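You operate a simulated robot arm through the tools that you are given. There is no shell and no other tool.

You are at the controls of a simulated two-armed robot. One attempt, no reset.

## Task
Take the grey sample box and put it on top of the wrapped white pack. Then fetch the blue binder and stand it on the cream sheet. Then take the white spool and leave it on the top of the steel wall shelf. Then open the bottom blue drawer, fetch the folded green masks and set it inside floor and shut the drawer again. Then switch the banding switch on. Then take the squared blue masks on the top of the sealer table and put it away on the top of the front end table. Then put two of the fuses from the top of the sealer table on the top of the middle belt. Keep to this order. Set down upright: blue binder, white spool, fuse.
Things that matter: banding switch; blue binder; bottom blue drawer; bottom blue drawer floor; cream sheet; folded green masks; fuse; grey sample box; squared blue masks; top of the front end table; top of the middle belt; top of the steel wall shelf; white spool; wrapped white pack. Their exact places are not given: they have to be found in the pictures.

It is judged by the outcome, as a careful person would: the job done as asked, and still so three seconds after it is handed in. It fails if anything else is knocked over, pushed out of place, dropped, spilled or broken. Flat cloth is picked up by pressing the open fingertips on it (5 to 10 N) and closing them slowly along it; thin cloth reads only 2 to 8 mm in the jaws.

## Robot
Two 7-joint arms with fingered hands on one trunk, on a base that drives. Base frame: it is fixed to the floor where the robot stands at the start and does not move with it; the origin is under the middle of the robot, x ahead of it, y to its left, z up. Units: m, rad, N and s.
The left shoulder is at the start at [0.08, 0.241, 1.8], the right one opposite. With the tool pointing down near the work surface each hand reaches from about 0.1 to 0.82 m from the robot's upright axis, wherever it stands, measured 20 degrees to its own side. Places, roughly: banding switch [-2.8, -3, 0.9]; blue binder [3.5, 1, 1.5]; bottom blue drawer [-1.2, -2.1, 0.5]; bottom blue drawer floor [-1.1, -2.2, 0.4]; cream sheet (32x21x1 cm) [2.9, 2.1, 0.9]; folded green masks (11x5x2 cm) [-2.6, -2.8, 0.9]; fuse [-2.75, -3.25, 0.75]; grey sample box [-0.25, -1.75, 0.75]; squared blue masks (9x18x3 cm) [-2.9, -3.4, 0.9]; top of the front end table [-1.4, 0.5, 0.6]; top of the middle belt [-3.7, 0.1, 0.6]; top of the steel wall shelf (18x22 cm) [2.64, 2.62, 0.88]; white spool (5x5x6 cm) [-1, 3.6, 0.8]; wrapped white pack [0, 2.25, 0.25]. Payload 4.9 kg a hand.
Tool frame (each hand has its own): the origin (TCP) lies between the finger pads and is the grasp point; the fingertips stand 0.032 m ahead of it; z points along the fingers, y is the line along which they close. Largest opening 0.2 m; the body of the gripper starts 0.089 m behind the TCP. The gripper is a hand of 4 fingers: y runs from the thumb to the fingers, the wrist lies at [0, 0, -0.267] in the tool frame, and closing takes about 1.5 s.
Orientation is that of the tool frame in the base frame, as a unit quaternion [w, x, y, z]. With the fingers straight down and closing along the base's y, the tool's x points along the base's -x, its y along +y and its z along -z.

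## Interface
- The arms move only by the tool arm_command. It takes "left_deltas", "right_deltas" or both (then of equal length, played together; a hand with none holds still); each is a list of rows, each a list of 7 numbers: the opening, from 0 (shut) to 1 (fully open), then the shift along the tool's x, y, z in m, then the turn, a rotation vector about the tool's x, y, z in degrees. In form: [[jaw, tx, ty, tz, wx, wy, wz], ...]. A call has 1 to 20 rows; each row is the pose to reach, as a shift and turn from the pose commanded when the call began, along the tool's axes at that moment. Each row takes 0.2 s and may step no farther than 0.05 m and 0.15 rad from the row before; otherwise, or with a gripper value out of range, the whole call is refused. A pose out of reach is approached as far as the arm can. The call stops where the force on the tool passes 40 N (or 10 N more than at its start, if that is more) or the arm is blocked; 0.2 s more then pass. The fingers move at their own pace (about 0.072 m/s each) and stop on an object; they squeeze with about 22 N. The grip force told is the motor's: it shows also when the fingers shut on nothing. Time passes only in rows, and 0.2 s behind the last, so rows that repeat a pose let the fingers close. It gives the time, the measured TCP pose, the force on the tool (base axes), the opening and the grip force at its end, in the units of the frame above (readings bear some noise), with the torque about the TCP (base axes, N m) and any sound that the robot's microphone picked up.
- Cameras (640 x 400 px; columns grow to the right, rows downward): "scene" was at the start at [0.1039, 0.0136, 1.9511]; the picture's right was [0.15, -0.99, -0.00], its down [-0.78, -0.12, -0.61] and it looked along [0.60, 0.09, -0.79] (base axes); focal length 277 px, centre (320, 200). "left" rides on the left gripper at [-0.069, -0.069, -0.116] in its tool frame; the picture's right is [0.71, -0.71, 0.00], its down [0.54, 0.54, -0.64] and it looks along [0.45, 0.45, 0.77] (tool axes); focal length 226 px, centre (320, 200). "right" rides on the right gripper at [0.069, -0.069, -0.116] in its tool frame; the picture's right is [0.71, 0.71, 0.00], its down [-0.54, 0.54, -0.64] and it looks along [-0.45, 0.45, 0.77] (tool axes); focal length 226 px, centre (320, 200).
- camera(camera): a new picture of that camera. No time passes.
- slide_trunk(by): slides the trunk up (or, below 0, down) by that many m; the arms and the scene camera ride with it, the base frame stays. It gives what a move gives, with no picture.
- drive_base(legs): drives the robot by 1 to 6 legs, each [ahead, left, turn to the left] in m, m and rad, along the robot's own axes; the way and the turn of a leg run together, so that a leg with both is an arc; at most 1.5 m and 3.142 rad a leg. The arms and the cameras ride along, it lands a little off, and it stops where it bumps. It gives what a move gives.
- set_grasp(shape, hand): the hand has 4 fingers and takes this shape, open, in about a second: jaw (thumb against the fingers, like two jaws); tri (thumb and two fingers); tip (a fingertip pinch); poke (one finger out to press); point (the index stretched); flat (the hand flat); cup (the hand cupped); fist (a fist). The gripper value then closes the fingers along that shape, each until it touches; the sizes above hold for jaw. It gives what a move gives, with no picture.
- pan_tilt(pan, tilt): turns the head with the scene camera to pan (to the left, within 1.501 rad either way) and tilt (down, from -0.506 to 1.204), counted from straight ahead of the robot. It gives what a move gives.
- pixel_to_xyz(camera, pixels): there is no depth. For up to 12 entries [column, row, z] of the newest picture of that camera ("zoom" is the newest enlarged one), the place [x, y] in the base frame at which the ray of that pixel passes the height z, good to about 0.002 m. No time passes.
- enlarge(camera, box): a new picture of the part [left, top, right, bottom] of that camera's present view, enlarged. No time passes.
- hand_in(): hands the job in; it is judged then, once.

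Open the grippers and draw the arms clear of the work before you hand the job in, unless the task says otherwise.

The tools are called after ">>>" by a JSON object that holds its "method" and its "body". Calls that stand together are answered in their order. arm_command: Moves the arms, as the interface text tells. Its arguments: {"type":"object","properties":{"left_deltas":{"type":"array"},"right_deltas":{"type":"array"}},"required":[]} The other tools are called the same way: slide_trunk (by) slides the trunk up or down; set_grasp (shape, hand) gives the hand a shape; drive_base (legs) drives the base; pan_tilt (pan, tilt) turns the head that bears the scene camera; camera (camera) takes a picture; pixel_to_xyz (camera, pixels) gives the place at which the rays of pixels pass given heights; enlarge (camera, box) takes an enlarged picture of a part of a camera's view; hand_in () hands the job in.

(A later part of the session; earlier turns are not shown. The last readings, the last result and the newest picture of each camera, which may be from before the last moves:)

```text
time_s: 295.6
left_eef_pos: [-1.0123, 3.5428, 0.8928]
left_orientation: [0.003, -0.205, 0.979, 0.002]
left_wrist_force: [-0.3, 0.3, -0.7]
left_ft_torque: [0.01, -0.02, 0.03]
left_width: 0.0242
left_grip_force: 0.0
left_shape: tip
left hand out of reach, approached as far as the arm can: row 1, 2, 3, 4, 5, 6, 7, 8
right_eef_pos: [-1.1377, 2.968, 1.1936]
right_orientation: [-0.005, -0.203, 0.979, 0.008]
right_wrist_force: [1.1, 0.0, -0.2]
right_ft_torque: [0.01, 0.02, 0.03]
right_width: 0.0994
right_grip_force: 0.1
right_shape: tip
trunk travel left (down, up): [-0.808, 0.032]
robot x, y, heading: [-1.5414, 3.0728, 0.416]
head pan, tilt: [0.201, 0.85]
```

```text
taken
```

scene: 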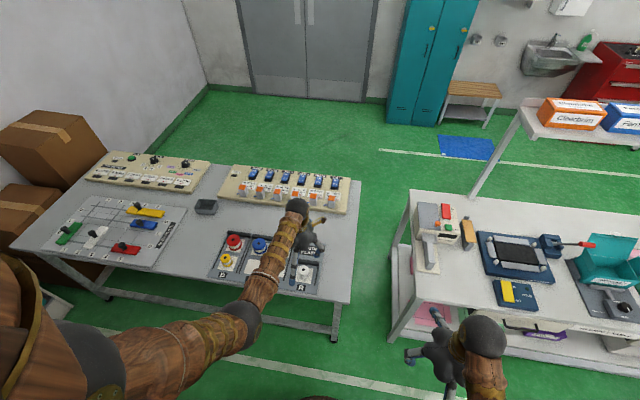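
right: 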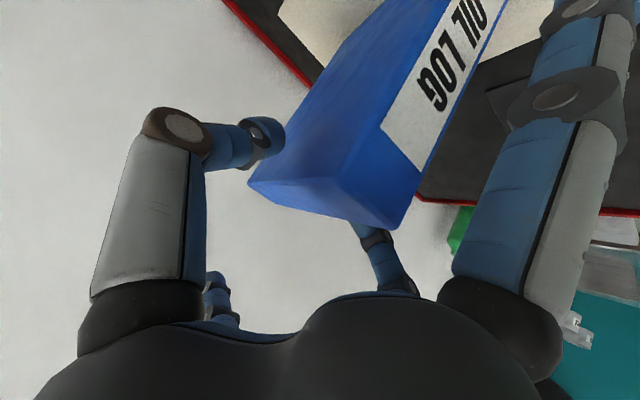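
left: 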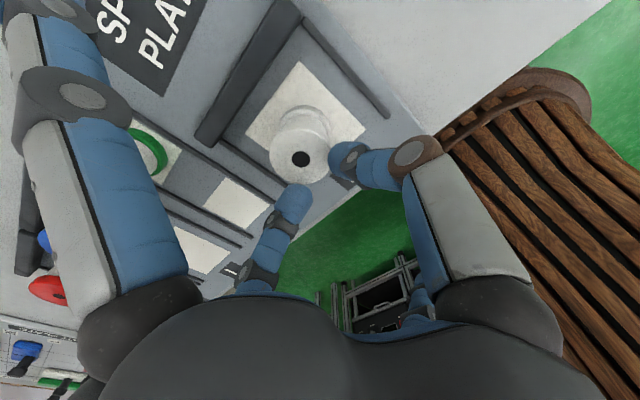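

The arm is at its lower reach with the trunk this high (stopped at z≈0.893, nothing touched). I open, raise the hand, and lower the trunk 0.25 m.

>>> {"method": "arm_command", "body": {"left_deltas": [[0.4, 0, 0, -0.01, 0, 0, 0], [0.4, 0, 0, -0.05, 0, 0, 0], [0.4, 0, 0, -0.1, 0, 0, 0], [0.4, 0, 0, -0.15, 0, 0, 0], [0.4, 0, 0, -0.2, 0, 0, 0], [0.4, 0, 0, -0.25, 0, 0, 0], [0.4, 0, 0, -0.3, 0, 0, 0]]}}

>>> {"method": "slide_trunk", "body": {"by": -0.25}}

>>> {"method": "camera", "body": {"camera": "left"}}

```text
time_s: 297.2
left_eef_pos: [-0.8591, 3.6004, 1.1156]
left_orientation: [-0.003, -0.205, 0.979, 0.001]
left_wrist_force: [-1.5, -0.7, -2.0]
left_ft_torque: [0.08, -0.17, -0.02]
left_width: 0.0796
left_grip_force: 0.0
left_shape: tip
left hand out of reach, approached as far as the arm can: row 1, 2, 3, 4, 5, 6, 7
right_eef_pos: [-1.1381, 2.9682, 1.1931]
right_orientation: [-0.004, -0.203, 0.979, 0.009]
right_wrist_force: [0.0, 0.4, 0.1]
right_ft_torque: [0.03, 0.0, 0.0]
right_width: 0.0994
right_grip_force: 0.0
right_shape: tip
trunk travel left (down, up): [-0.808, 0.032]
robot x, y, heading: [-1.5423, 3.0786, 0.416]
head pan, tilt: [0.201, 0.85]
```

```text
time_s: 299.8
left_eef_pos: [-0.8581, 3.5998, 0.8667]
left_orientation: [-0.001, -0.206, 0.979, 0.001]
left_wrist_force: [1.4, 0.5, 2.7]
left_ft_torque: [-0.2, 0.39, 0.01]
left_width: 0.08
left_grip_force: 0.0
left_shape: tip
right_eef_pos: [-1.1378, 2.9683, 0.9441]
right_orientation: [-0.004, -0.203, 0.979, 0.009]
right_wrist_force: [-0.1, -0.5, 0.0]
right_ft_torque: [-0.05, -0.01, 0.0]
right_width: 0.0995
right_grip_force: 0.0
right_shape: tip
trunk travel left (down, up): [-0.558, 0.282]
robot x, y, heading: [-1.5425, 3.0796, 0.416]
head pan, tilt: [0.201, 0.85]
```

```text
taken
```

left: 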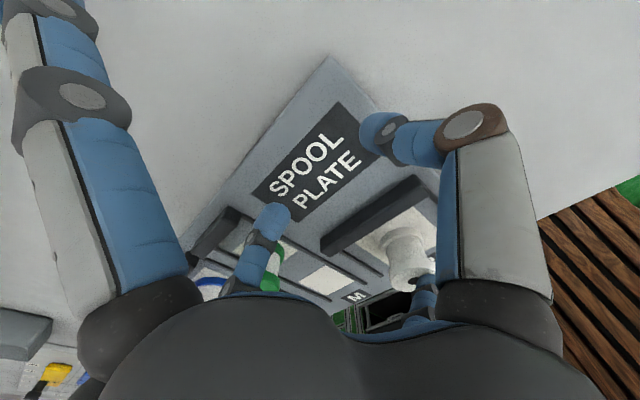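

The hand drifted forward and its rear side finger now seems to rest on the spool (2.7 N). I raise the trunk straight up 0.2 m to lift off vertically and look.

>>> {"method": "slide_trunk", "body": {"by": 0.2}}

>>> {"method": "camera", "body": {"camera": "left"}}

>>> {"method": "camera", "body": {"camera": "scene"}}

>>> {"method": "enlarge", "body": {"camera": "scene", "box": [240, 220, 360, 310]}}

```text
time_s: 301.9
left_eef_pos: [-0.8575, 3.601, 1.0662]
left_orientation: [-0.001, -0.206, 0.979, 0.002]
left_wrist_force: [0.2, 0.0, -0.2]
left_ft_torque: [0.01, 0.0, 0.01]
left_width: 0.0799
left_grip_force: 0.1
left_shape: tip
right_eef_pos: [-1.1379, 2.9694, 1.1441]
right_orientation: [-0.004, -0.203, 0.979, 0.009]
right_wrist_force: [0.0, -0.3, -0.3]
right_ft_torque: [-0.03, 0.03, -0.02]
right_width: 0.0996
right_grip_force: 0.0
right_shape: tip
trunk travel left (down, up): [-0.758, 0.082]
robot x, y, heading: [-1.5444, 3.0794, 0.413]
head pan, tilt: [0.201, 0.85]
```

```text
taken
```

left: 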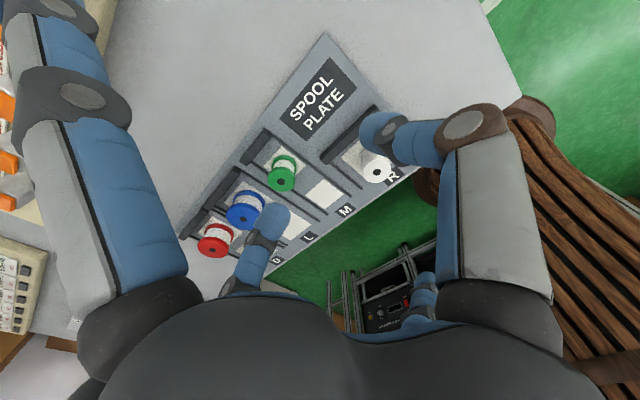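

```text
taken
```

scene: 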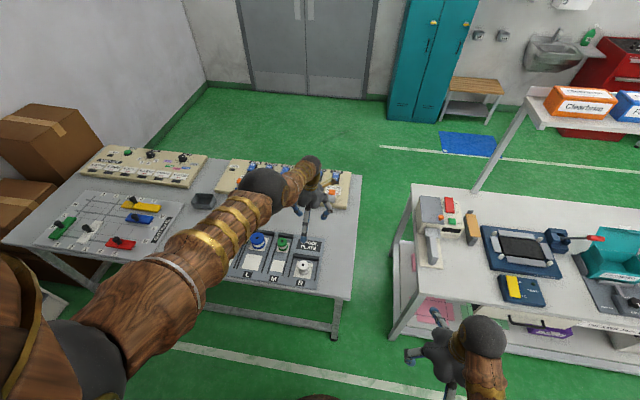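

```text
4.44 times, centred on (300, 265) of scene
```

zoom: 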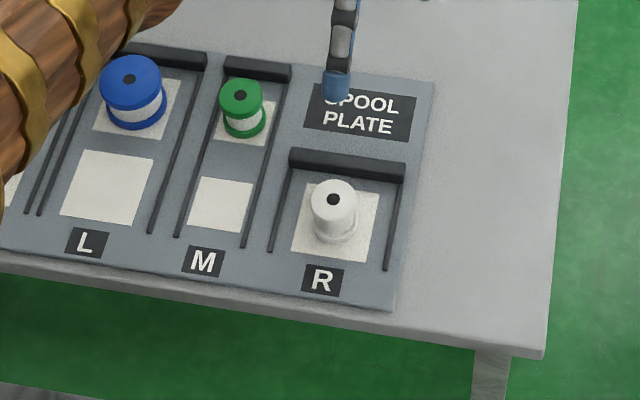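

The spool is unharmed and upright. The left arm has drifted into an awkward elbow-up configuration; I draw the hand back and then use the yaw trick (counter-clockwise for the left) to bring the elbow down.

>>> {"method": "arm_command", "body": {"left_deltas": [[0.4, 0.0432, 0.002, -0.0056, 0, 0, 0], [0.4, 0.0863, 0.004, -0.0111, 0, 0, 0], [0.4, 0.1295, 0.006, -0.0167, 0, 0, 0], [0.4, 0.1727, 0.008, -0.0222, 0, 0, 0], [0.4, 0.2158, 0.01, -0.0278, 0, 0, 0], [0.4, 0.259, 0.012, -0.0333, 0, 0, 0], [0.4, 0.3022, 0.014, -0.0389, 0, 0, 0], [0.4, 0.3453, 0.016, -0.0444, 0, 0, 0], [0.4, 0.3885, 0.018, -0.05, 0, 0, 0]]}}

>>> {"method": "camera", "body": {"camera": "scene"}}

```text
time_s: 303.9
left_eef_pos: [-0.9506, 3.5653, 0.9197]
left_orientation: [-0.004, -0.205, 0.979, 0.002]
left_wrist_force: [0.3, 0.4, 1.0]
left_ft_torque: [-0.03, 0.07, 0.01]
left_width: 0.0796
left_grip_force: 0.0
left_shape: tip
left hand out of reach, approached as far as the arm can: row 1, 2, 3, 4, 5, 6, 7, 8, 9
right_eef_pos: [-1.1388, 2.9674, 1.1436]
right_orientation: [-0.005, -0.203, 0.979, 0.009]
right_wrist_force: [-0.5, -0.1, 0.1]
right_ft_torque: [0.03, 0.0, -0.04]
right_width: 0.0998
right_grip_force: 0.0
right_shape: tip
trunk travel left (down, up): [-0.758, 0.082]
robot x, y, heading: [-1.5435, 3.0765, 0.419]
head pan, tilt: [0.201, 0.85]
```

```text
taken
```

scene: 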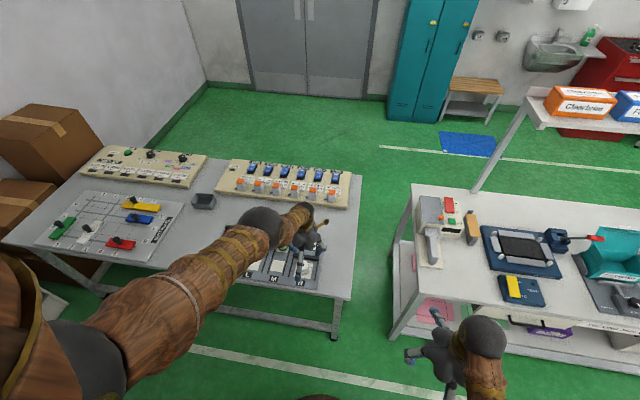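

The hand sank toward the plate, so no more arm moves here: I lift the trunk by 0.08 m and back the base away 0.25 m to free space.

>>> {"method": "slide_trunk", "body": {"by": 0.08}}

>>> {"method": "drive_base", "body": {"legs": [[-0.25, 0, 0]]}}

>>> {"method": "camera", "body": {"camera": "scene"}}

```text
time_s: 305.1
left_eef_pos: [-0.9528, 3.5654, 0.998]
left_orientation: [-0.005, -0.205, 0.979, 0.001]
left_wrist_force: [-0.9, -0.2, 1.2]
left_ft_torque: [0.0, 0.01, 0.0]
left_width: 0.0797
left_grip_force: 0.0
left_shape: tip
right_eef_pos: [-1.1381, 2.968, 1.2236]
right_orientation: [-0.004, -0.202, 0.979, 0.008]
right_wrist_force: [-0.2, 0.6, 0.1]
right_ft_torque: [-0.05, -0.03, 0.03]
right_width: 0.0995
right_grip_force: 0.0
right_shape: tip
trunk travel left (down, up): [-0.838, 0.002]
robot x, y, heading: [-1.5425, 3.0776, 0.413]
head pan, tilt: [0.201, 0.85]
```

```text
time_s: 307.0
left_eef_pos: [-1.1813, 3.4647, 0.9964]
left_orientation: [-0.007, -0.205, 0.979, 0.0]
left_wrist_force: [1.1, -0.3, -0.4]
left_ft_torque: [-0.03, 0.07, 0.0]
left_width: 0.0798
left_grip_force: 0.1
left_shape: tip
right_eef_pos: [-1.3654, 2.8693, 1.2223]
right_orientation: [-0.006, -0.203, 0.979, 0.008]
right_wrist_force: [0.6, 0.8, 0.2]
right_ft_torque: [0.01, 0.04, 0.0]
right_width: 0.0996
right_grip_force: 0.0
right_shape: tip
trunk travel left (down, up): [-0.838, 0.002]
robot x, y, heading: [-1.7773, 2.9765, 0.415]
head pan, tilt: [0.201, 0.85]
```

```text
taken
```

scene: 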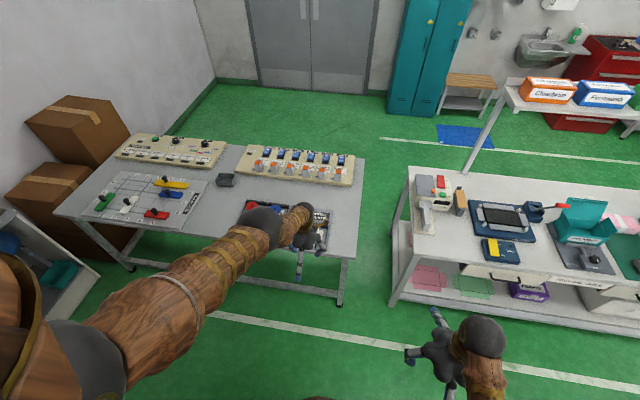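

The left hand is now over the aisle. I yaw it counter-clockwise (−z) to bring the elbow down.

>>> {"method": "arm_command", "body": {"left_deltas": [[0.4, 0, 0, 0, 0, 0, -8], [0.4, 0, 0, 0, 0, 0, -16], [0.4, 0, 0, 0, 0, 0, -24], [0.4, 0, 0, 0, 0, 0, -32], [0.4, 0, 0, 0, 0, 0, -40], [0.4, 0, 0, 0, 0, 0, -48], [0.4, 0, 0, 0, 0, 0, -56], [0.4, 0, 0, 0, 0, 0, -64], [0.4, 0, 0, 0, 0, 0, -72], [0.4, 0, 0, 0, 0, 0, -80], [0.4, 0, 0, 0, 0, 0, -88]]}}

>>> {"method": "camera", "body": {"camera": "scene"}}

```text
time_s: 309.4
left_eef_pos: [-1.1793, 3.4699, 1.008]
left_orientation: [-0.018, 0.811, -0.585, -0.026]
left_wrist_force: [-1.1, -1.7, -1.6]
left_ft_torque: [0.02, -0.14, 0.09]
left_width: 0.0798
left_grip_force: 0.1
left_shape: tip
right_eef_pos: [-1.3681, 2.8651, 1.2237]
right_orientation: [-0.004, -0.204, 0.979, 0.011]
right_wrist_force: [0.1, -0.3, 0.1]
right_ft_torque: [0.03, 0.0, 0.01]
right_width: 0.0999
right_grip_force: 0.0
right_shape: tip
trunk travel left (down, up): [-0.838, 0.002]
robot x, y, heading: [-1.7772, 2.9779, 0.417]
head pan, tilt: [0.201, 0.85]
```

```text
taken
```

scene: 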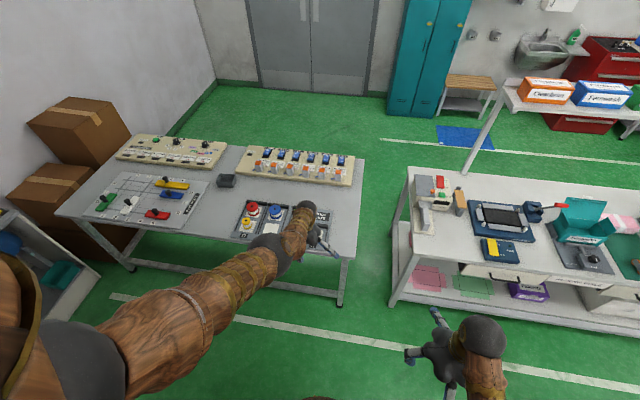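

The elbow is still high-forward. I yaw back and see whether the configuration relaxes.

>>> {"method": "arm_command", "body": {"left_deltas": [[0.4, 0, 0, 0, 0, 0, 8], [0.4, 0, 0, 0, 0, 0, 16], [0.4, 0, 0, 0, 0, 0, 24], [0.4, 0, 0, 0, 0, 0, 32], [0.4, 0, 0, 0, 0, 0, 40], [0.4, 0, 0, 0, 0, 0, 48], [0.4, 0, 0, 0, 0, 0, 56], [0.4, 0, 0, 0, 0, 0, 64], [0.4, 0, 0, 0, 0, 0, 72], [0.4, 0, 0, 0, 0, 0, 80], [0.4, 0, 0, 0, 0, 0, 88]]}}

>>> {"method": "arm_command", "body": {"left_deltas": [[0.4, 0.03, 0, 0, 0, 0, 0], [0.4, 0.06, 0, 0, 0, 0, 0], [0.4, 0.09, 0, 0, 0, 0, 0], [0.4, 0.12, 0, 0, 0, 0, 0]]}}

>>> {"method": "camera", "body": {"camera": "scene"}}

```text
time_s: 311.8
left_eef_pos: [-1.186, 3.4634, 0.9984]
left_orientation: [-0.005, -0.204, 0.979, 0.001]
left_wrist_force: [-0.5, 0.3, 0.3]
left_ft_torque: [0.01, -0.01, 0.01]
left_width: 0.0798
left_grip_force: 0.0
left_shape: tip
right_eef_pos: [-1.3691, 2.8661, 1.2249]
right_orientation: [-0.004, -0.202, 0.979, 0.008]
right_wrist_force: [0.1, -0.2, 0.1]
right_ft_torque: [0.0, 0.0, -0.01]
right_width: 0.0997
right_grip_force: 0.1
right_shape: tip
trunk travel left (down, up): [-0.838, 0.002]
robot x, y, heading: [-1.7758, 2.9809, 0.414]
head pan, tilt: [0.201, 0.85]
```

```text
time_s: 312.8
left_eef_pos: [-1.2941, 3.4155, 1.0012]
left_orientation: [-0.004, -0.204, 0.979, 0.001]
left_wrist_force: [0.1, 0.4, 0.0]
left_ft_torque: [0.01, -0.02, -0.02]
left_width: 0.0798
left_grip_force: 0.1
left_shape: tip
right_eef_pos: [-1.371, 2.8676, 1.2244]
right_orientation: [-0.004, -0.203, 0.979, 0.01]
right_wrist_force: [1.1, 0.7, -0.1]
right_ft_torque: [0.01, 0.0, -0.02]
right_width: 0.0995
right_grip_force: 0.2
right_shape: tip
trunk travel left (down, up): [-0.838, 0.002]
robot x, y, heading: [-1.773, 2.9783, 0.417]
head pan, tilt: [0.201, 0.85]
```

```text
taken
```

scene: 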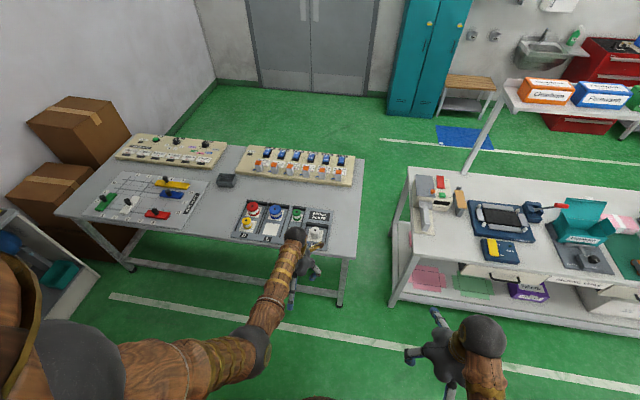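

Elbow down again and the hand obeys. I lower the trunk 0.27 m for table work, then raise the left hand back above table height.

>>> {"method": "slide_trunk", "body": {"by": -0.27}}

>>> {"method": "arm_command", "body": {"left_deltas": [[0.4, 0, 0, -0.045, 0, 0, 0], [0.4, 0, 0, -0.09, 0, 0, 0], [0.4, 0, 0, -0.135, 0, 0, 0], [0.4, 0, 0, -0.18, 0, 0, 0], [0.4, 0, 0, -0.225, 0, 0, 0], [0.4, 0, 0, -0.27, 0, 0, 0]]}}

>>> {"method": "drive_base", "body": {"legs": [[0.25, 0, 0]]}}

>>> {"method": "camera", "body": {"camera": "left"}}

>>> {"method": "camera", "body": {"camera": "scene"}}

```text
time_s: 315.5
left_eef_pos: [-1.2941, 3.4143, 0.7289]
left_orientation: [-0.005, -0.205, 0.979, 0.0]
left_wrist_force: [-0.5, 0.2, -1.1]
left_ft_torque: [0.0, -0.02, 0.0]
left_width: 0.0796
left_grip_force: 0.0
left_shape: tip
right_eef_pos: [-1.3706, 2.867, 0.9535]
right_orientation: [-0.005, -0.203, 0.979, 0.009]
right_wrist_force: [-0.3, 0.0, -0.3]
right_ft_torque: [0.01, -0.03, 0.01]
right_width: 0.0997
right_grip_force: 0.0
right_shape: tip
trunk travel left (down, up): [-0.568, 0.272]
robot x, y, heading: [-1.7729, 2.9755, 0.416]
head pan, tilt: [0.201, 0.85]
```

```text
time_s: 316.9
left_eef_pos: [-1.2993, 3.4346, 1.0026]
left_orientation: [-0.006, -0.223, 0.975, 0.003]
left_wrist_force: [-5.9, 8.2, -3.4]
left_ft_torque: [-0.86, -0.65, 0.15]
left_width: 0.0799
left_grip_force: 0.0
left_shape: tip
right_eef_pos: [-1.3686, 2.8667, 0.9539]
right_orientation: [-0.005, -0.204, 0.979, 0.009]
right_wrist_force: [1.1, -0.4, -0.2]
right_ft_torque: [0.05, 0.03, 0.03]
right_width: 0.0999
right_grip_force: 0.0
right_shape: tip
trunk travel left (down, up): [-0.568, 0.272]
robot x, y, heading: [-1.7779, 2.9793, 0.415]
head pan, tilt: [0.201, 0.85]
```

```text
time_s: 318.8
left_eef_pos: [-1.0608, 3.5162, 1.0021]
left_orientation: [-0.005, -0.205, 0.979, 0.001]
left_wrist_force: [0.8, -0.5, 0.5]
left_ft_torque: [-0.03, 0.01, -0.02]
left_width: 0.08
left_grip_force: 0.1
left_shape: tip
right_eef_pos: [-1.1399, 2.9681, 0.9545]
right_orientation: [-0.003, -0.203, 0.979, 0.009]
right_wrist_force: [-0.5, 0.2, -0.1]
right_ft_torque: [0.0, 0.01, -0.02]
right_width: 0.0998
right_grip_force: 0.0
right_shape: tip
trunk travel left (down, up): [-0.568, 0.272]
robot x, y, heading: [-1.5416, 3.0851, 0.415]
head pan, tilt: [0.201, 0.85]
```

```text
taken
```

left: 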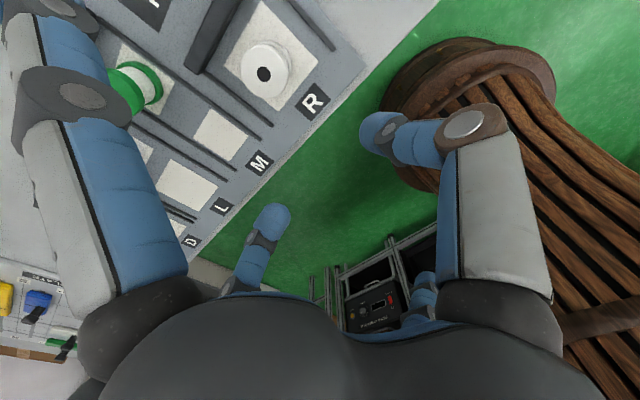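

```text
taken
```

scene: 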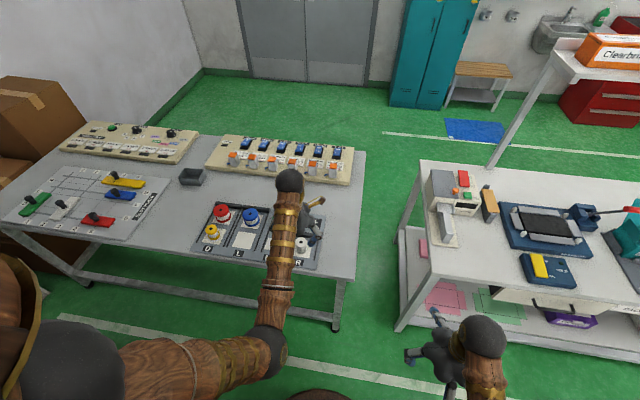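

Back over the table edge; I verify the spool position with the left camera (top at (264,73)).

>>> {"method": "pixel_to_xyz", "body": {"camera": "left", "pixels": [[264, 73, 0.86], [264, 73, 0.85]]}}

>>> {"method": "enlarge", "body": {"camera": "scene", "box": [180, 190, 360, 300]}}

```text
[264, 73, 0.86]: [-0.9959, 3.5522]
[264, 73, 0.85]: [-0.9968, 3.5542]
```

```text
3.56 times, centred on (270, 245) of scene
```

zoom: 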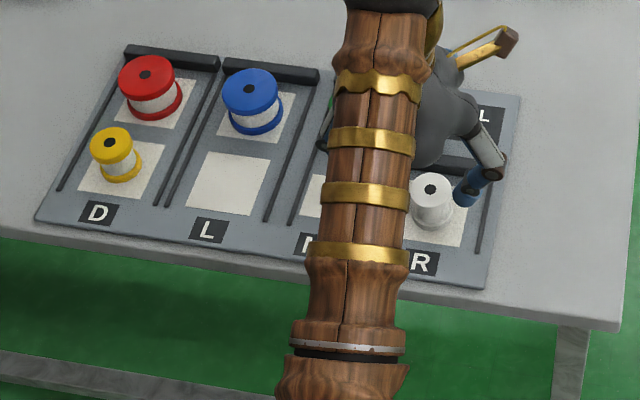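

Confirmed at (-0.996,3.553). I move over it and descend to z≈0.90.

>>> {"method": "arm_command", "body": {"left_deltas": [[0.4, -0.037, 0.0045, 0, 0, 0, 0], [0.4, -0.074, 0.009, 0, 0, 0, 0], [0.4, -0.074, 0.009, 0.04, 0, 0, 0], [0.4, -0.074, 0.009, 0.08, 0, 0, 0], [0.4, -0.074, 0.009, 0.1, 0, 0, 0], [0.4, -0.074, 0.009, 0.1, 0, 0, 0]]}}

>>> {"method": "camera", "body": {"camera": "left"}}

```text
time_s: 320.1
left_eef_pos: [-0.996, 3.5542, 0.9014]
left_orientation: [-0.005, -0.206, 0.979, 0.0]
left_wrist_force: [0.4, 0.3, 0.7]
left_ft_torque: [0.02, 0.0, 0.0]
left_width: 0.0801
left_grip_force: 0.1
left_shape: tip
right_eef_pos: [-1.139, 2.9696, 0.9542]
right_orientation: [-0.005, -0.204, 0.979, 0.008]
right_wrist_force: [0.1, -0.2, 0.2]
right_ft_torque: [0.03, 0.0, 0.0]
right_width: 0.0998
right_grip_force: 0.1
right_shape: tip
trunk travel left (down, up): [-0.568, 0.272]
robot x, y, heading: [-1.5439, 3.0774, 0.416]
head pan, tilt: [0.201, 0.85]
```

```text
taken
```

left: 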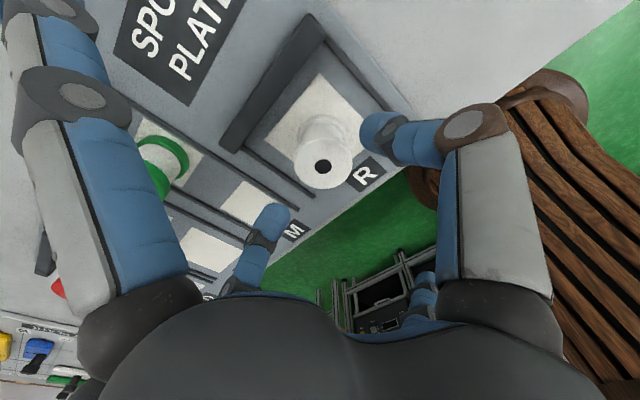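

Well centred. I descend 4.2 cm and close on it.

>>> {"method": "arm_command", "body": {"left_deltas": [[0.4, 0, 0, 0.02, 0, 0, 0], [0.4, 0, 0, 0.042, 0, 0, 0], [0.4, 0, 0, 0.042, 0, 0, 0], [0.3, 0, 0, 0.042, 0, 0, 0], [0.22, 0, 0, 0.042, 0, 0, 0], [0.16, 0, 0, 0.042, 0, 0, 0], [0.14, 0, 0, 0.042, 0, 0, 0], [0.14, 0, 0, 0.042, 0, 0, 0]]}}

>>> {"method": "camera", "body": {"camera": "left"}}

```text
time_s: 321.9
left_eef_pos: [-0.9954, 3.5548, 0.8596]
left_orientation: [-0.006, -0.205, 0.979, 0.002]
left_wrist_force: [-0.2, 0.4, 0.4]
left_ft_torque: [0.0, 0.0, 0.0]
left_width: 0.0326
left_grip_force: 21.9
left_shape: tip
right_eef_pos: [-1.1374, 2.9689, 0.9524]
right_orientation: [-0.005, -0.202, 0.979, 0.009]
right_wrist_force: [-0.1, 0.0, 0.8]
right_ft_torque: [0.0, 0.01, 0.01]
right_width: 0.0999
right_grip_force: 0.0
right_shape: tip
trunk travel left (down, up): [-0.568, 0.272]
robot x, y, heading: [-1.5441, 3.0757, 0.413]
head pan, tilt: [0.201, 0.85]
```

```text
taken
```

left: 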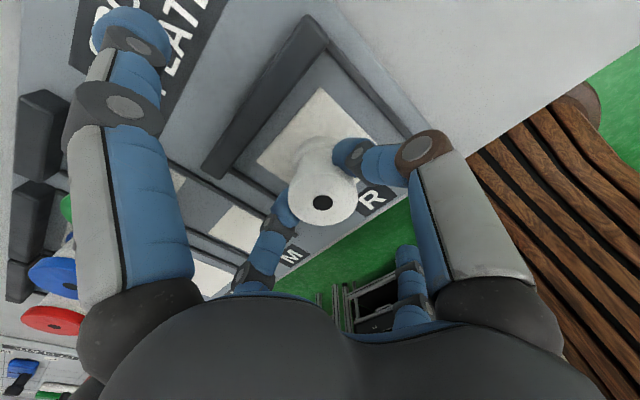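

Gripped at 33 mm (below the top flange), 22 N. I lift straight up 12 cm.

>>> {"method": "arm_command", "body": {"left_deltas": [[0.14, 0, 0, -0.01, 0, 0, 0], [0.14, 0, 0, -0.03, 0, 0, 0], [0.14, 0, 0, -0.06, 0, 0, 0], [0.14, 0, 0, -0.1, 0, 0, 0], [0.14, 0, 0, -0.14, 0, 0, 0], [0.14, 0, 0, -0.14, 0, 0, 0]]}}

>>> {"method": "camera", "body": {"camera": "left"}}

>>> {"method": "camera", "body": {"camera": "scene"}}

```text
time_s: 323.4
left_eef_pos: [-0.9944, 3.5553, 0.9979]
left_orientation: [-0.005, -0.205, 0.979, 0.001]
left_wrist_force: [-0.9, 0.5, -1.7]
left_ft_torque: [0.0, 0.01, 0.03]
left_width: 0.0325
left_grip_force: 21.9
left_shape: tip
right_eef_pos: [-1.1388, 2.9692, 0.9549]
right_orientation: [-0.004, -0.203, 0.979, 0.009]
right_wrist_force: [0.2, 0.4, 0.1]
right_ft_torque: [0.02, -0.01, 0.01]
right_width: 0.1001
right_grip_force: 0.0
right_shape: tip
trunk travel left (down, up): [-0.568, 0.272]
robot x, y, heading: [-1.5433, 3.0789, 0.415]
head pan, tilt: [0.201, 0.85]
```

```text
taken
```

left: 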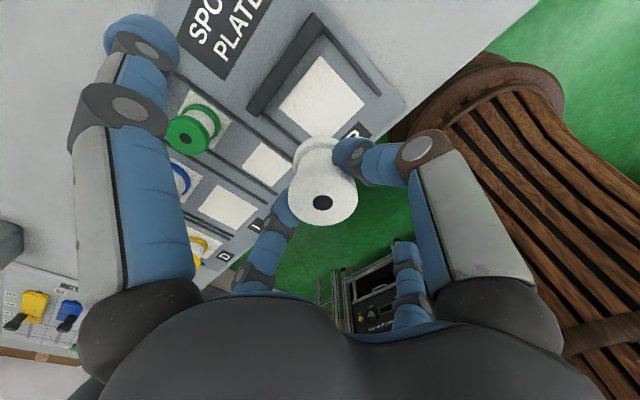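

```text
taken
```

scene: 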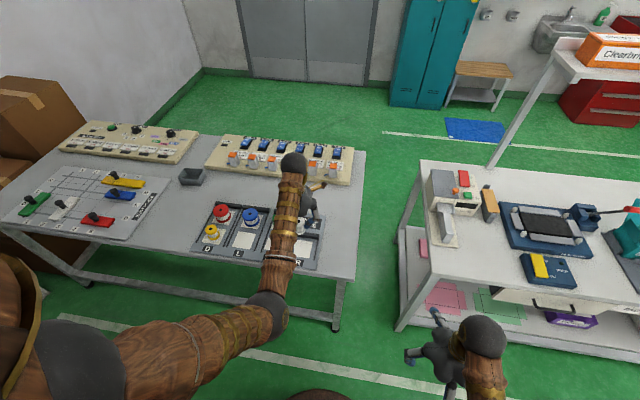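

The spool is lifted upright. I draw it in, turn right to face back along the aisle, and drive back out.

>>> {"method": "arm_command", "body": {"left_deltas": [[0.14, 0.045, 0, 0, 0, 0, 0], [0.14, 0.09, 0, 0, 0, 0, 0], [0.14, 0.135, 0, 0, 0, 0, 0], [0.14, 0.17, 0, 0, 0, 0, 0]]}}

>>> {"method": "drive_base", "body": {"legs": [[-0.05, 0, 0], [0, 0, -1.58], [1.3, 0, 0], [1.25, 0, 0]]}}

>>> {"method": "camera", "body": {"camera": "left"}}

```text
time_s: 324.6
left_eef_pos: [-1.1814, 3.5757, 1.0112]
left_orientation: [0.006, -0.302, 0.953, 0.006]
left_wrist_force: [0.8, 0.4, -1.0]
left_ft_torque: [-0.04, -0.03, 0.02]
left_width: 0.0328
left_grip_force: 21.7
left_shape: tip
right_eef_pos: [-1.1408, 2.969, 0.9538]
right_orientation: [-0.004, -0.203, 0.979, 0.009]
right_wrist_force: [0.0, -0.3, 0.0]
right_ft_torque: [-0.02, 0.01, -0.03]
right_width: 0.0996
right_grip_force: 0.1
right_shape: tip
trunk travel left (down, up): [-0.568, 0.272]
robot x, y, heading: [-1.5417, 3.0802, 0.412]
head pan, tilt: [0.201, 0.85]
stopped in row 4 (left hand): the arm was blocked; the commanded pose is now the measured one
```

```text
time_s: 341.5
left_eef_pos: [-0.0738, 0.3206, 1.0124]
left_orientation: [0.009, 0.461, 0.887, 0.001]
left_wrist_force: [-0.5, 0.2, -1.4]
left_ft_torque: [-0.01, 0.02, -0.03]
left_width: 0.0326
left_grip_force: 22.5
left_shape: tip
right_eef_pos: [-0.6812, 0.2816, 0.953]
right_orientation: [0.003, 0.551, 0.835, 0.009]
right_wrist_force: [-0.7, 0.8, 0.2]
right_ft_torque: [-0.03, -0.01, -0.01]
right_width: 0.0997
right_grip_force: 0.1
right_shape: tip
trunk travel left (down, up): [-0.568, 0.272]
robot x, y, heading: [-0.5674, 0.6869, -1.164]
head pan, tilt: [0.201, 0.85]
```

```text
taken
```

left: 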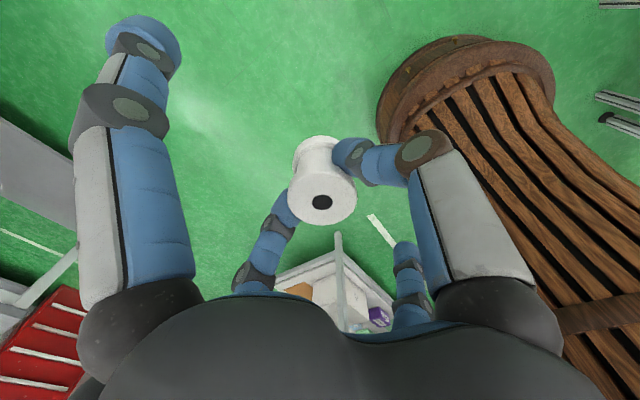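

The spool is safe. I turn left to face the gap and drive through it, keeping centred.

>>> {"method": "drive_base", "body": {"legs": [[0, 0, 1.585], [0.2, -0.05, 0], [1.2, 0, 0], [1.0, 0, 0]]}}

>>> {"method": "pan_tilt", "body": {"pan": 0.1, "tilt": 0.6}}

>>> {"method": "camera", "body": {"camera": "scene"}}

```text
time_s: 357.4
left_eef_pos: [1.9774, 2.1149, 1.012]
left_orientation: [0.005, -0.302, 0.953, 0.007]
left_wrist_force: [-0.6, 0.4, -0.4]
left_ft_torque: [0.02, -0.05, 0.01]
left_width: 0.0326
left_grip_force: 22.2
left_shape: tip
right_eef_pos: [2.0197, 1.5083, 0.9535]
right_orientation: [-0.005, -0.202, 0.979, 0.009]
right_wrist_force: [0.0, -0.6, -0.6]
right_ft_torque: [0.0, 0.0, 0.01]
right_width: 0.0997
right_grip_force: 0.1
right_shape: tip
trunk travel left (down, up): [-0.568, 0.272]
robot x, y, heading: [1.6193, 1.6179, 0.414]
head pan, tilt: [0.201, 0.85]
```

```text
time_s: 358.1
left_eef_pos: [1.9785, 2.1159, 1.0111]
left_orientation: [0.005, -0.301, 0.954, 0.006]
left_wrist_force: [0.5, -0.1, -1.0]
left_ft_torque: [-0.02, 0.01, 0.0]
left_width: 0.0327
left_grip_force: 22.2
left_shape: tip
right_eef_pos: [2.0207, 1.5097, 0.9542]
right_orientation: [-0.005, -0.203, 0.979, 0.009]
right_wrist_force: [-0.1, 0.1, 0.1]
right_ft_torque: [-0.01, 0.0, 0.01]
right_width: 0.0995
right_grip_force: 0.0
right_shape: tip
trunk travel left (down, up): [-0.568, 0.272]
robot x, y, heading: [1.6124, 1.6197, 0.417]
head pan, tilt: [0.099, 0.6]
```

```text
taken
```

scene: 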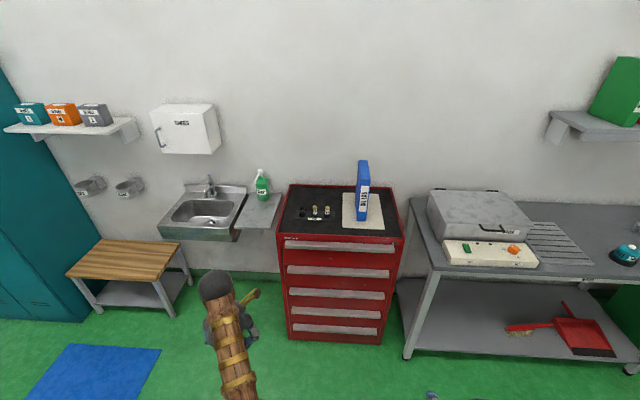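

The binder stands well. The wall shelf is at (258,212). I drive closer and left so the left hand faces it: about 0.55 m ahead, 0.25 m left.

>>> {"method": "drive_base", "body": {"legs": [[0.45, 0.27, 0]]}}

>>> {"method": "pan_tilt", "body": {"pan": 0.15, "tilt": 0.8}}

>>> {"method": "camera", "body": {"camera": "scene"}}

>>> {"method": "enlarge", "body": {"camera": "scene", "box": [200, 130, 400, 290]}}

```text
time_s: 361.2
left_eef_pos: [2.2912, 2.5451, 1.0103]
left_orientation: [0.005, -0.301, 0.953, 0.007]
left_wrist_force: [0.5, 0.2, -0.8]
left_ft_torque: [0.0, -0.02, -0.03]
left_width: 0.0327
left_grip_force: 22.2
left_shape: tip
right_eef_pos: [2.3337, 1.938, 0.9538]
right_orientation: [-0.004, -0.202, 0.979, 0.009]
right_wrist_force: [0.0, 0.6, 0.1]
right_ft_torque: [0.01, 0.0, -0.01]
right_width: 0.0999
right_grip_force: 0.1
right_shape: tip
trunk travel left (down, up): [-0.568, 0.272]
robot x, y, heading: [1.93, 2.0477, 0.417]
head pan, tilt: [0.099, 0.6]
```

```text
time_s: 362.0
left_eef_pos: [2.2925, 2.5455, 1.0114]
left_orientation: [0.005, -0.301, 0.954, 0.007]
left_wrist_force: [-0.3, 0.9, -1.0]
left_ft_torque: [-0.02, -0.01, -0.01]
left_width: 0.0326
left_grip_force: 22.1
left_shape: tip
right_eef_pos: [2.3338, 1.9393, 0.9526]
right_orientation: [-0.004, -0.203, 0.979, 0.009]
right_wrist_force: [-0.6, -0.6, 0.1]
right_ft_torque: [-0.02, 0.02, 0.0]
right_width: 0.0998
right_grip_force: 0.1
right_shape: tip
trunk travel left (down, up): [-0.568, 0.272]
robot x, y, heading: [1.9309, 2.049, 0.411]
head pan, tilt: [0.15, 0.799]
```

```text
taken
```

scene: 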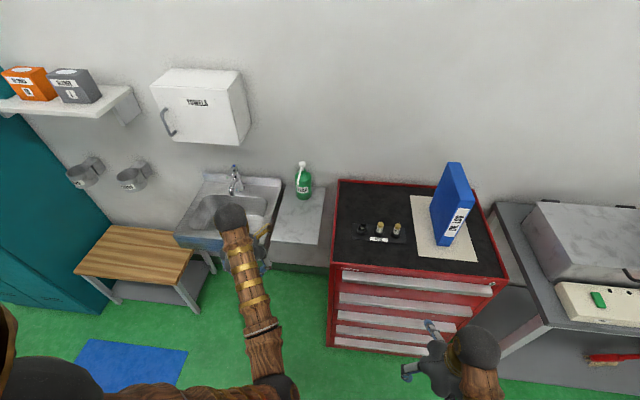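

```text
2.50 times, centred on (300, 210) of scene
```

zoom: 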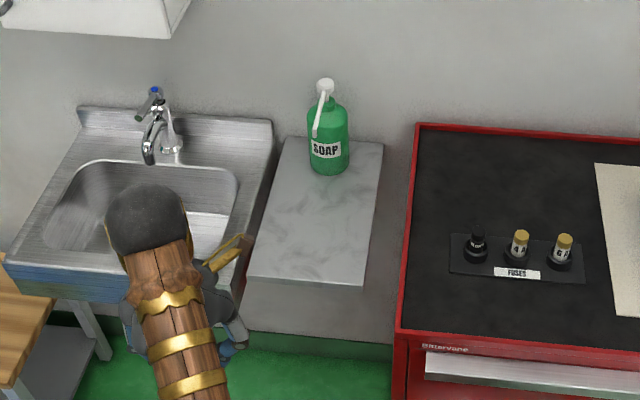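

Shelf corners in the zoom: (280,140), (383,143), (363,288), (247,276), soap at its back. I compute them at candidate heights.

>>> {"method": "pixel_to_xyz", "body": {"camera": "zoom", "pixels": [[280, 140, 0.88], [383, 143, 0.88], [363, 284, 0.88], [248, 274, 0.88], [330, 172, 0.88], [280, 140, 0.92], [383, 143, 0.92], [363, 284, 0.92], [248, 274, 0.92], [310, 235, 0.88]]}}

```text
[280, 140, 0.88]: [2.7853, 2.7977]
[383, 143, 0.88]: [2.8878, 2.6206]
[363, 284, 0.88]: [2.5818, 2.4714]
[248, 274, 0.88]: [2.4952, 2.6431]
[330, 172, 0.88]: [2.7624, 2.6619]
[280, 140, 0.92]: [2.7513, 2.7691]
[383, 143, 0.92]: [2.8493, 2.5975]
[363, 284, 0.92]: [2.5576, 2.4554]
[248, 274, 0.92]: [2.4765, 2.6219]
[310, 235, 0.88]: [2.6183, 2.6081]
```

Both views agree: shelf top z≈0.88; front free area centred near (2.60,2.59), soap ≈0.17 m behind. I drive 0.15 m closer; then I'll yaw the hand 35° so its side fingers miss the soap.

>>> {"method": "drive_base", "body": {"legs": [[0.15, 0, 0]]}}

>>> {"method": "arm_command", "body": {"left_deltas": [[0.14, 0, 0, -0.01, 0, 0, -7], [0.14, 0, 0, -0.02, 0, 0, -14], [0.14, 0, 0, -0.03, 0, 0, -21], [0.14, 0, 0, -0.04, 0, 0, -28], [0.14, 0, 0, -0.04, 0, 0, -35], [0.14, 0, 0, -0.04, 0, 0, -35]]}}

>>> {"method": "camera", "body": {"camera": "scene"}}

```text
time_s: 363.3
left_eef_pos: [2.427, 2.6044, 1.0122]
left_orientation: [0.005, -0.301, 0.954, 0.006]
left_wrist_force: [0.0, -0.9, -0.8]
left_ft_torque: [0.01, 0.0, 0.01]
left_width: 0.0324
left_grip_force: 22.4
left_shape: tip
right_eef_pos: [2.4681, 1.9969, 0.9539]
right_orientation: [-0.004, -0.202, 0.979, 0.009]
right_wrist_force: [-0.2, 0.2, -0.6]
right_ft_torque: [0.01, -0.04, 0.0]
right_width: 0.0996
right_grip_force: 0.0
right_shape: tip
trunk travel left (down, up): [-0.568, 0.272]
robot x, y, heading: [2.064, 2.1087, 0.411]
head pan, tilt: [0.15, 0.799]
```

```text
time_s: 364.7
left_eef_pos: [2.4292, 2.6057, 1.0514]
left_orientation: [0.006, -0.574, 0.819, 0.006]
left_wrist_force: [0.4, 0.7, -0.7]
left_ft_torque: [-0.02, -0.03, 0.0]
left_width: 0.0327
left_grip_force: 22.6
left_shape: tip
right_eef_pos: [2.4688, 1.997, 0.9539]
right_orientation: [-0.005, -0.202, 0.979, 0.009]
right_wrist_force: [-1.1, 0.2, -0.6]
right_ft_torque: [-0.03, 0.02, 0.02]
right_width: 0.0997
right_grip_force: 0.0
right_shape: tip
trunk travel left (down, up): [-0.568, 0.272]
robot x, y, heading: [2.0661, 2.1072, 0.42]
head pan, tilt: [0.15, 0.799]
```

```text
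taken
```

scene: 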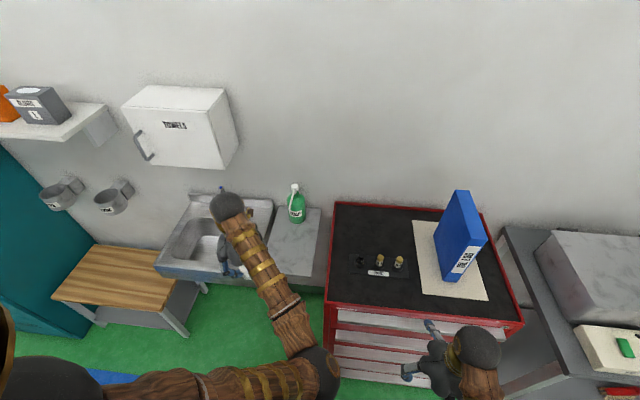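

I re-measure the shelf from this nearer view.

>>> {"method": "enlarge", "body": {"camera": "scene", "box": [200, 170, 360, 300]}}

```text
3.08 times, centred on (280, 235) of scene
```

zoom: 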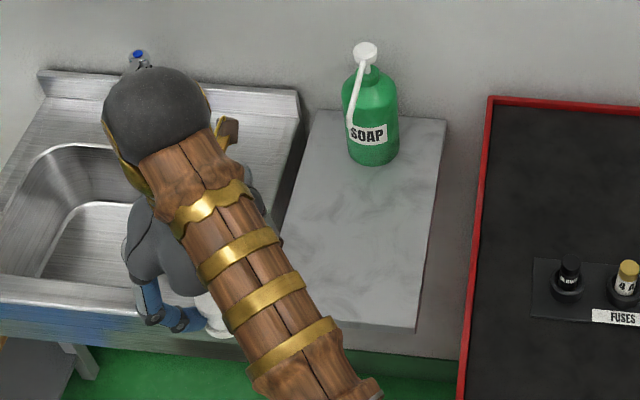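

>>> {"method": "pixel_to_xyz", "body": {"camera": "zoom", "pixels": [[312, 112, 0.88], [446, 120, 0.88], [416, 327, 0.88], [372, 160, 0.88], [355, 262, 0.88], [345, 262, 0.88], [280, 235, 0.88], [398, 150, 0.88]]}}

```text
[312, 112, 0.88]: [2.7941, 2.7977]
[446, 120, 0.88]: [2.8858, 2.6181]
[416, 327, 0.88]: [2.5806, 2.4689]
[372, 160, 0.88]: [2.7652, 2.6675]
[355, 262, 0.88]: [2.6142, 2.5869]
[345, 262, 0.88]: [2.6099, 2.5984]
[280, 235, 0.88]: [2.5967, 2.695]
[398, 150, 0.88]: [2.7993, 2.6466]
```

Target for the spool: (2.609,2.594). I move there at the present height, then descend to about 3 cm above.

>>> {"method": "arm_command", "body": {"left_deltas": [[0.14, -0.0126, -0.0433, 0, 0, 0, 0], [0.14, -0.0252, -0.0866, 0, 0, 0, 0], [0.14, -0.0378, -0.1299, 0, 0, 0, 0], [0.14, -0.0504, -0.1732, 0, 0, 0, 0], [0.14, -0.0504, -0.1732, 0.04, 0, 0, 0], [0.14, -0.0504, -0.1732, 0.08, 0, 0, 0], [0.14, -0.0504, -0.1732, 0.08, 0, 0, 0]]}}

>>> {"method": "camera", "body": {"camera": "left"}}

>>> {"method": "camera", "body": {"camera": "scene"}}

>>> {"method": "enlarge", "body": {"camera": "scene", "box": [220, 170, 380, 300]}}

```text
time_s: 366.3
left_eef_pos: [2.6113, 2.5943, 0.9727]
left_orientation: [0.007, -0.573, 0.819, 0.006]
left_wrist_force: [0.0, 0.0, -1.3]
left_ft_torque: [-0.01, -0.01, -0.01]
left_width: 0.0323
left_grip_force: 22.2
left_shape: tip
right_eef_pos: [2.4698, 1.9969, 0.9528]
right_orientation: [-0.005, -0.202, 0.979, 0.008]
right_wrist_force: [0.1, -0.1, -0.7]
right_ft_torque: [-0.02, 0.0, 0.0]
right_width: 0.0997
right_grip_force: 0.1
right_shape: tip
trunk travel left (down, up): [-0.568, 0.272]
robot x, y, heading: [2.0665, 2.1069, 0.408]
head pan, tilt: [0.15, 0.799]
```

```text
taken
```

left: 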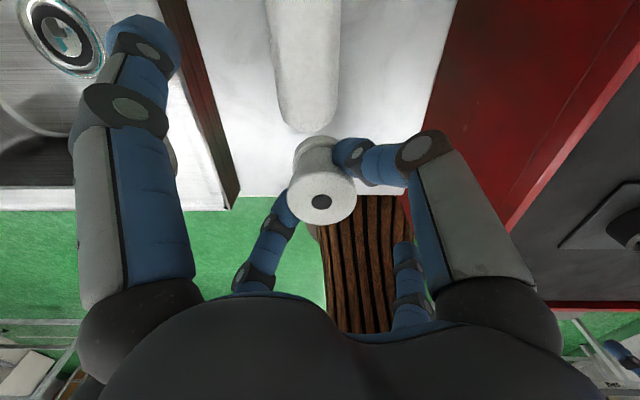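

```text
taken
```

scene: 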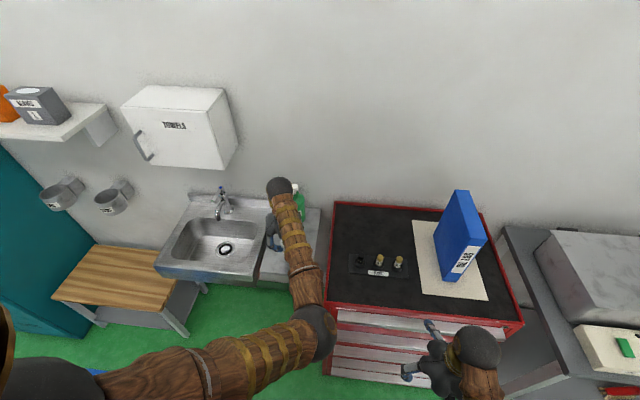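

```text
3.08 times, centred on (300, 235) of scene
```

zoom: 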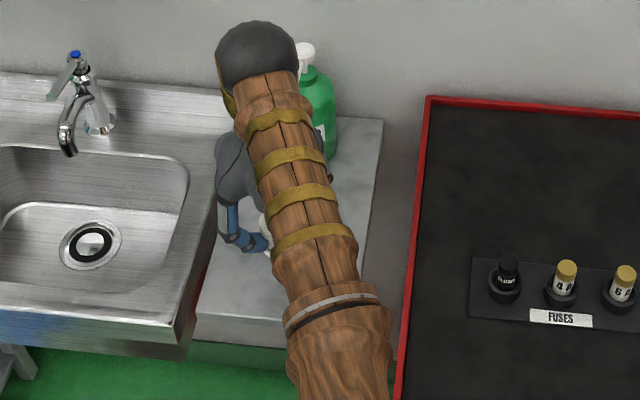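

I check in the left camera where the spot below the spool lies on the shelf: front edge at row ~197, spot expected at (320,140).

>>> {"method": "pixel_to_xyz", "body": {"camera": "left", "pixels": [[320, 140, 0.88], [320, 197, 0.88], [240, 205, 0.88], [405, 195, 0.88], [192, 0, 0.88], [440, 50, 0.88]]}}

```text
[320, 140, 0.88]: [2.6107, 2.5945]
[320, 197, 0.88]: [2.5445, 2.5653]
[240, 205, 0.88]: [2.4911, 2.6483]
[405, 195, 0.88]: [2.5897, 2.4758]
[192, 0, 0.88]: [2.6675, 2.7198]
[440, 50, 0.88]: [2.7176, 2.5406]
```

The spot is 7 cm behind the front edge and central. I lower, feeling for contact.

>>> {"method": "arm_command", "body": {"left_deltas": [[0.14, 0, 0, 0.01, 0, 0, 0], [0.14, 0, 0, 0.02, 0, 0, 0], [0.14, 0, 0, 0.024, 0, 0, 0], [0.14, 0, 0, 0.024, 0, 0, 0]]}}

>>> {"method": "arm_command", "body": {"left_deltas": [[0.14, 0, 0, 0.004, 0, 0, 0], [0.14, 0, 0, 0.004, 0, 0, 0]]}}

>>> {"method": "arm_command", "body": {"left_deltas": [[0.14, 0, 0, 0.003, 0, 0, 0], [0.14, 0, 0, 0.003, 0, 0, 0]]}}

```text
time_s: 367.3
left_eef_pos: [2.609, 2.5942, 0.9483]
left_orientation: [0.005, -0.573, 0.819, 0.006]
left_wrist_force: [0.7, 0.3, -1.9]
left_ft_torque: [0.03, 0.02, 0.01]
left_width: 0.0326
left_grip_force: 21.5
left_shape: tip
right_eef_pos: [2.4698, 1.9984, 0.954]
right_orientation: [-0.005, -0.202, 0.979, 0.009]
right_wrist_force: [1.0, -0.1, -0.2]
right_ft_torque: [-0.01, 0.02, 0.0]
right_width: 0.0999
right_grip_force: 0.1
right_shape: tip
trunk travel left (down, up): [-0.568, 0.272]
robot x, y, heading: [2.0664, 2.106, 0.411]
head pan, tilt: [0.15, 0.799]
```

```text
time_s: 367.9
left_eef_pos: [2.6085, 2.5946, 0.9447]
left_orientation: [0.006, -0.573, 0.82, 0.006]
left_wrist_force: [1.1, 0.2, 2.1]
left_ft_torque: [0.1, -0.2, -0.02]
left_width: 0.0324
left_grip_force: 22.0
left_shape: tip
right_eef_pos: [2.4704, 1.998, 0.9542]
right_orientation: [-0.004, -0.201, 0.98, 0.008]
right_wrist_force: [-0.1, 0.6, -0.2]
right_ft_torque: [-0.01, 0.0, -0.01]
right_width: 0.0999
right_grip_force: 0.1
right_shape: tip
trunk travel left (down, up): [-0.568, 0.272]
robot x, y, heading: [2.0626, 2.1105, 0.408]
head pan, tilt: [0.15, 0.799]
```

```text
time_s: 368.5
left_eef_pos: [2.609, 2.5944, 0.9415]
left_orientation: [0.007, -0.574, 0.819, 0.005]
left_wrist_force: [1.3, -1.3, 4.2]
left_ft_torque: [0.25, -0.32, -0.1]
left_width: 0.0326
left_grip_force: 21.6
left_shape: tip
right_eef_pos: [2.4696, 1.9974, 0.9534]
right_orientation: [-0.004, -0.202, 0.979, 0.009]
right_wrist_force: [0.1, 0.1, -0.1]
right_ft_torque: [-0.01, -0.03, 0.01]
right_width: 0.0996
right_grip_force: 0.1
right_shape: tip
trunk travel left (down, up): [-0.568, 0.272]
robot x, y, heading: [2.0677, 2.1047, 0.416]
head pan, tilt: [0.15, 0.799]
```

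Contact, but the torque suggests an off-centre touch (≈6–7 cm ahead). I look closely before going on.

>>> {"method": "camera", "body": {"camera": "left"}}

>>> {"method": "enlarge", "body": {"camera": "scene", "box": [240, 170, 340, 290]}}

```text
taken
```

left: 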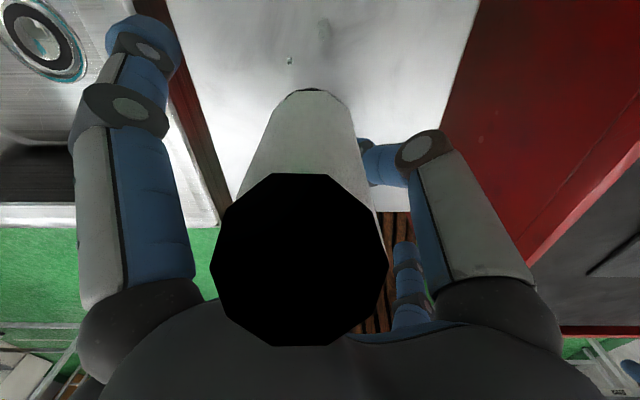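

```text
3.33 times, centred on (290, 230) of scene
```

zoom: 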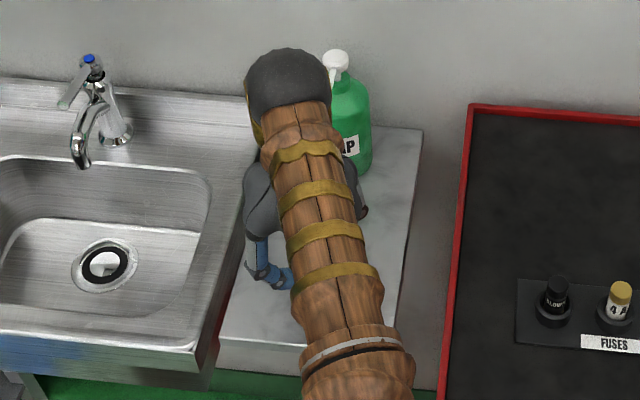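

The soap's pump spout (big tube in the left view) is touching my palm. I lift straight up 3 cm, then look again.

>>> {"method": "arm_command", "body": {"left_deltas": [[0.14, 0, 0, -0.005, 0, 0, 0], [0.14, 0, 0, -0.015, 0, 0, 0], [0.14, 0, 0, -0.03, 0, 0, 0], [0.14, 0, 0, -0.05, 0, 0, 0], [0.14, 0, 0, -0.05, 0, 0, 0]]}}

>>> {"method": "camera", "body": {"camera": "left"}}

>>> {"method": "enlarge", "body": {"camera": "scene", "box": [240, 170, 340, 290]}}

```text
time_s: 369.7
left_eef_pos: [2.6094, 2.595, 0.9911]
left_orientation: [0.006, -0.574, 0.819, 0.006]
left_wrist_force: [0.2, -0.4, -1.3]
left_ft_torque: [-0.02, -0.01, -0.04]
left_width: 0.0327
left_grip_force: 22.3
left_shape: tip
right_eef_pos: [2.4705, 1.9981, 0.954]
right_orientation: [-0.005, -0.201, 0.98, 0.008]
right_wrist_force: [-0.1, 1.0, 0.3]
right_ft_torque: [-0.02, 0.01, -0.01]
right_width: 0.0995
right_grip_force: 0.1
right_shape: tip
trunk travel left (down, up): [-0.568, 0.272]
robot x, y, heading: [2.0644, 2.1082, 0.414]
head pan, tilt: [0.15, 0.799]
```

```text
taken
```

left: 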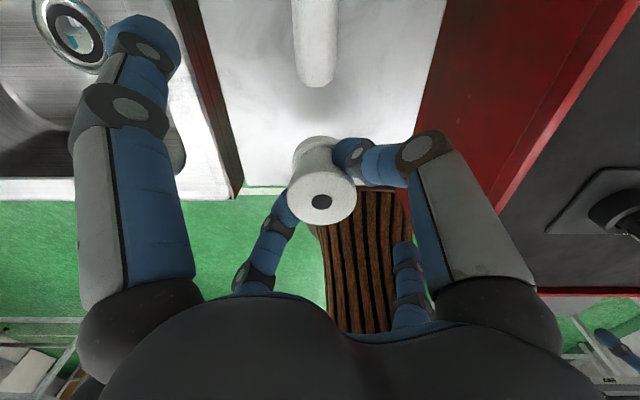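

```text
3.33 times, centred on (290, 230) of scene
```

zoom: 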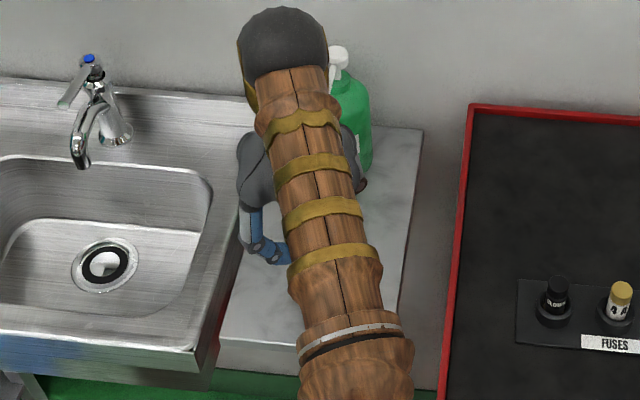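

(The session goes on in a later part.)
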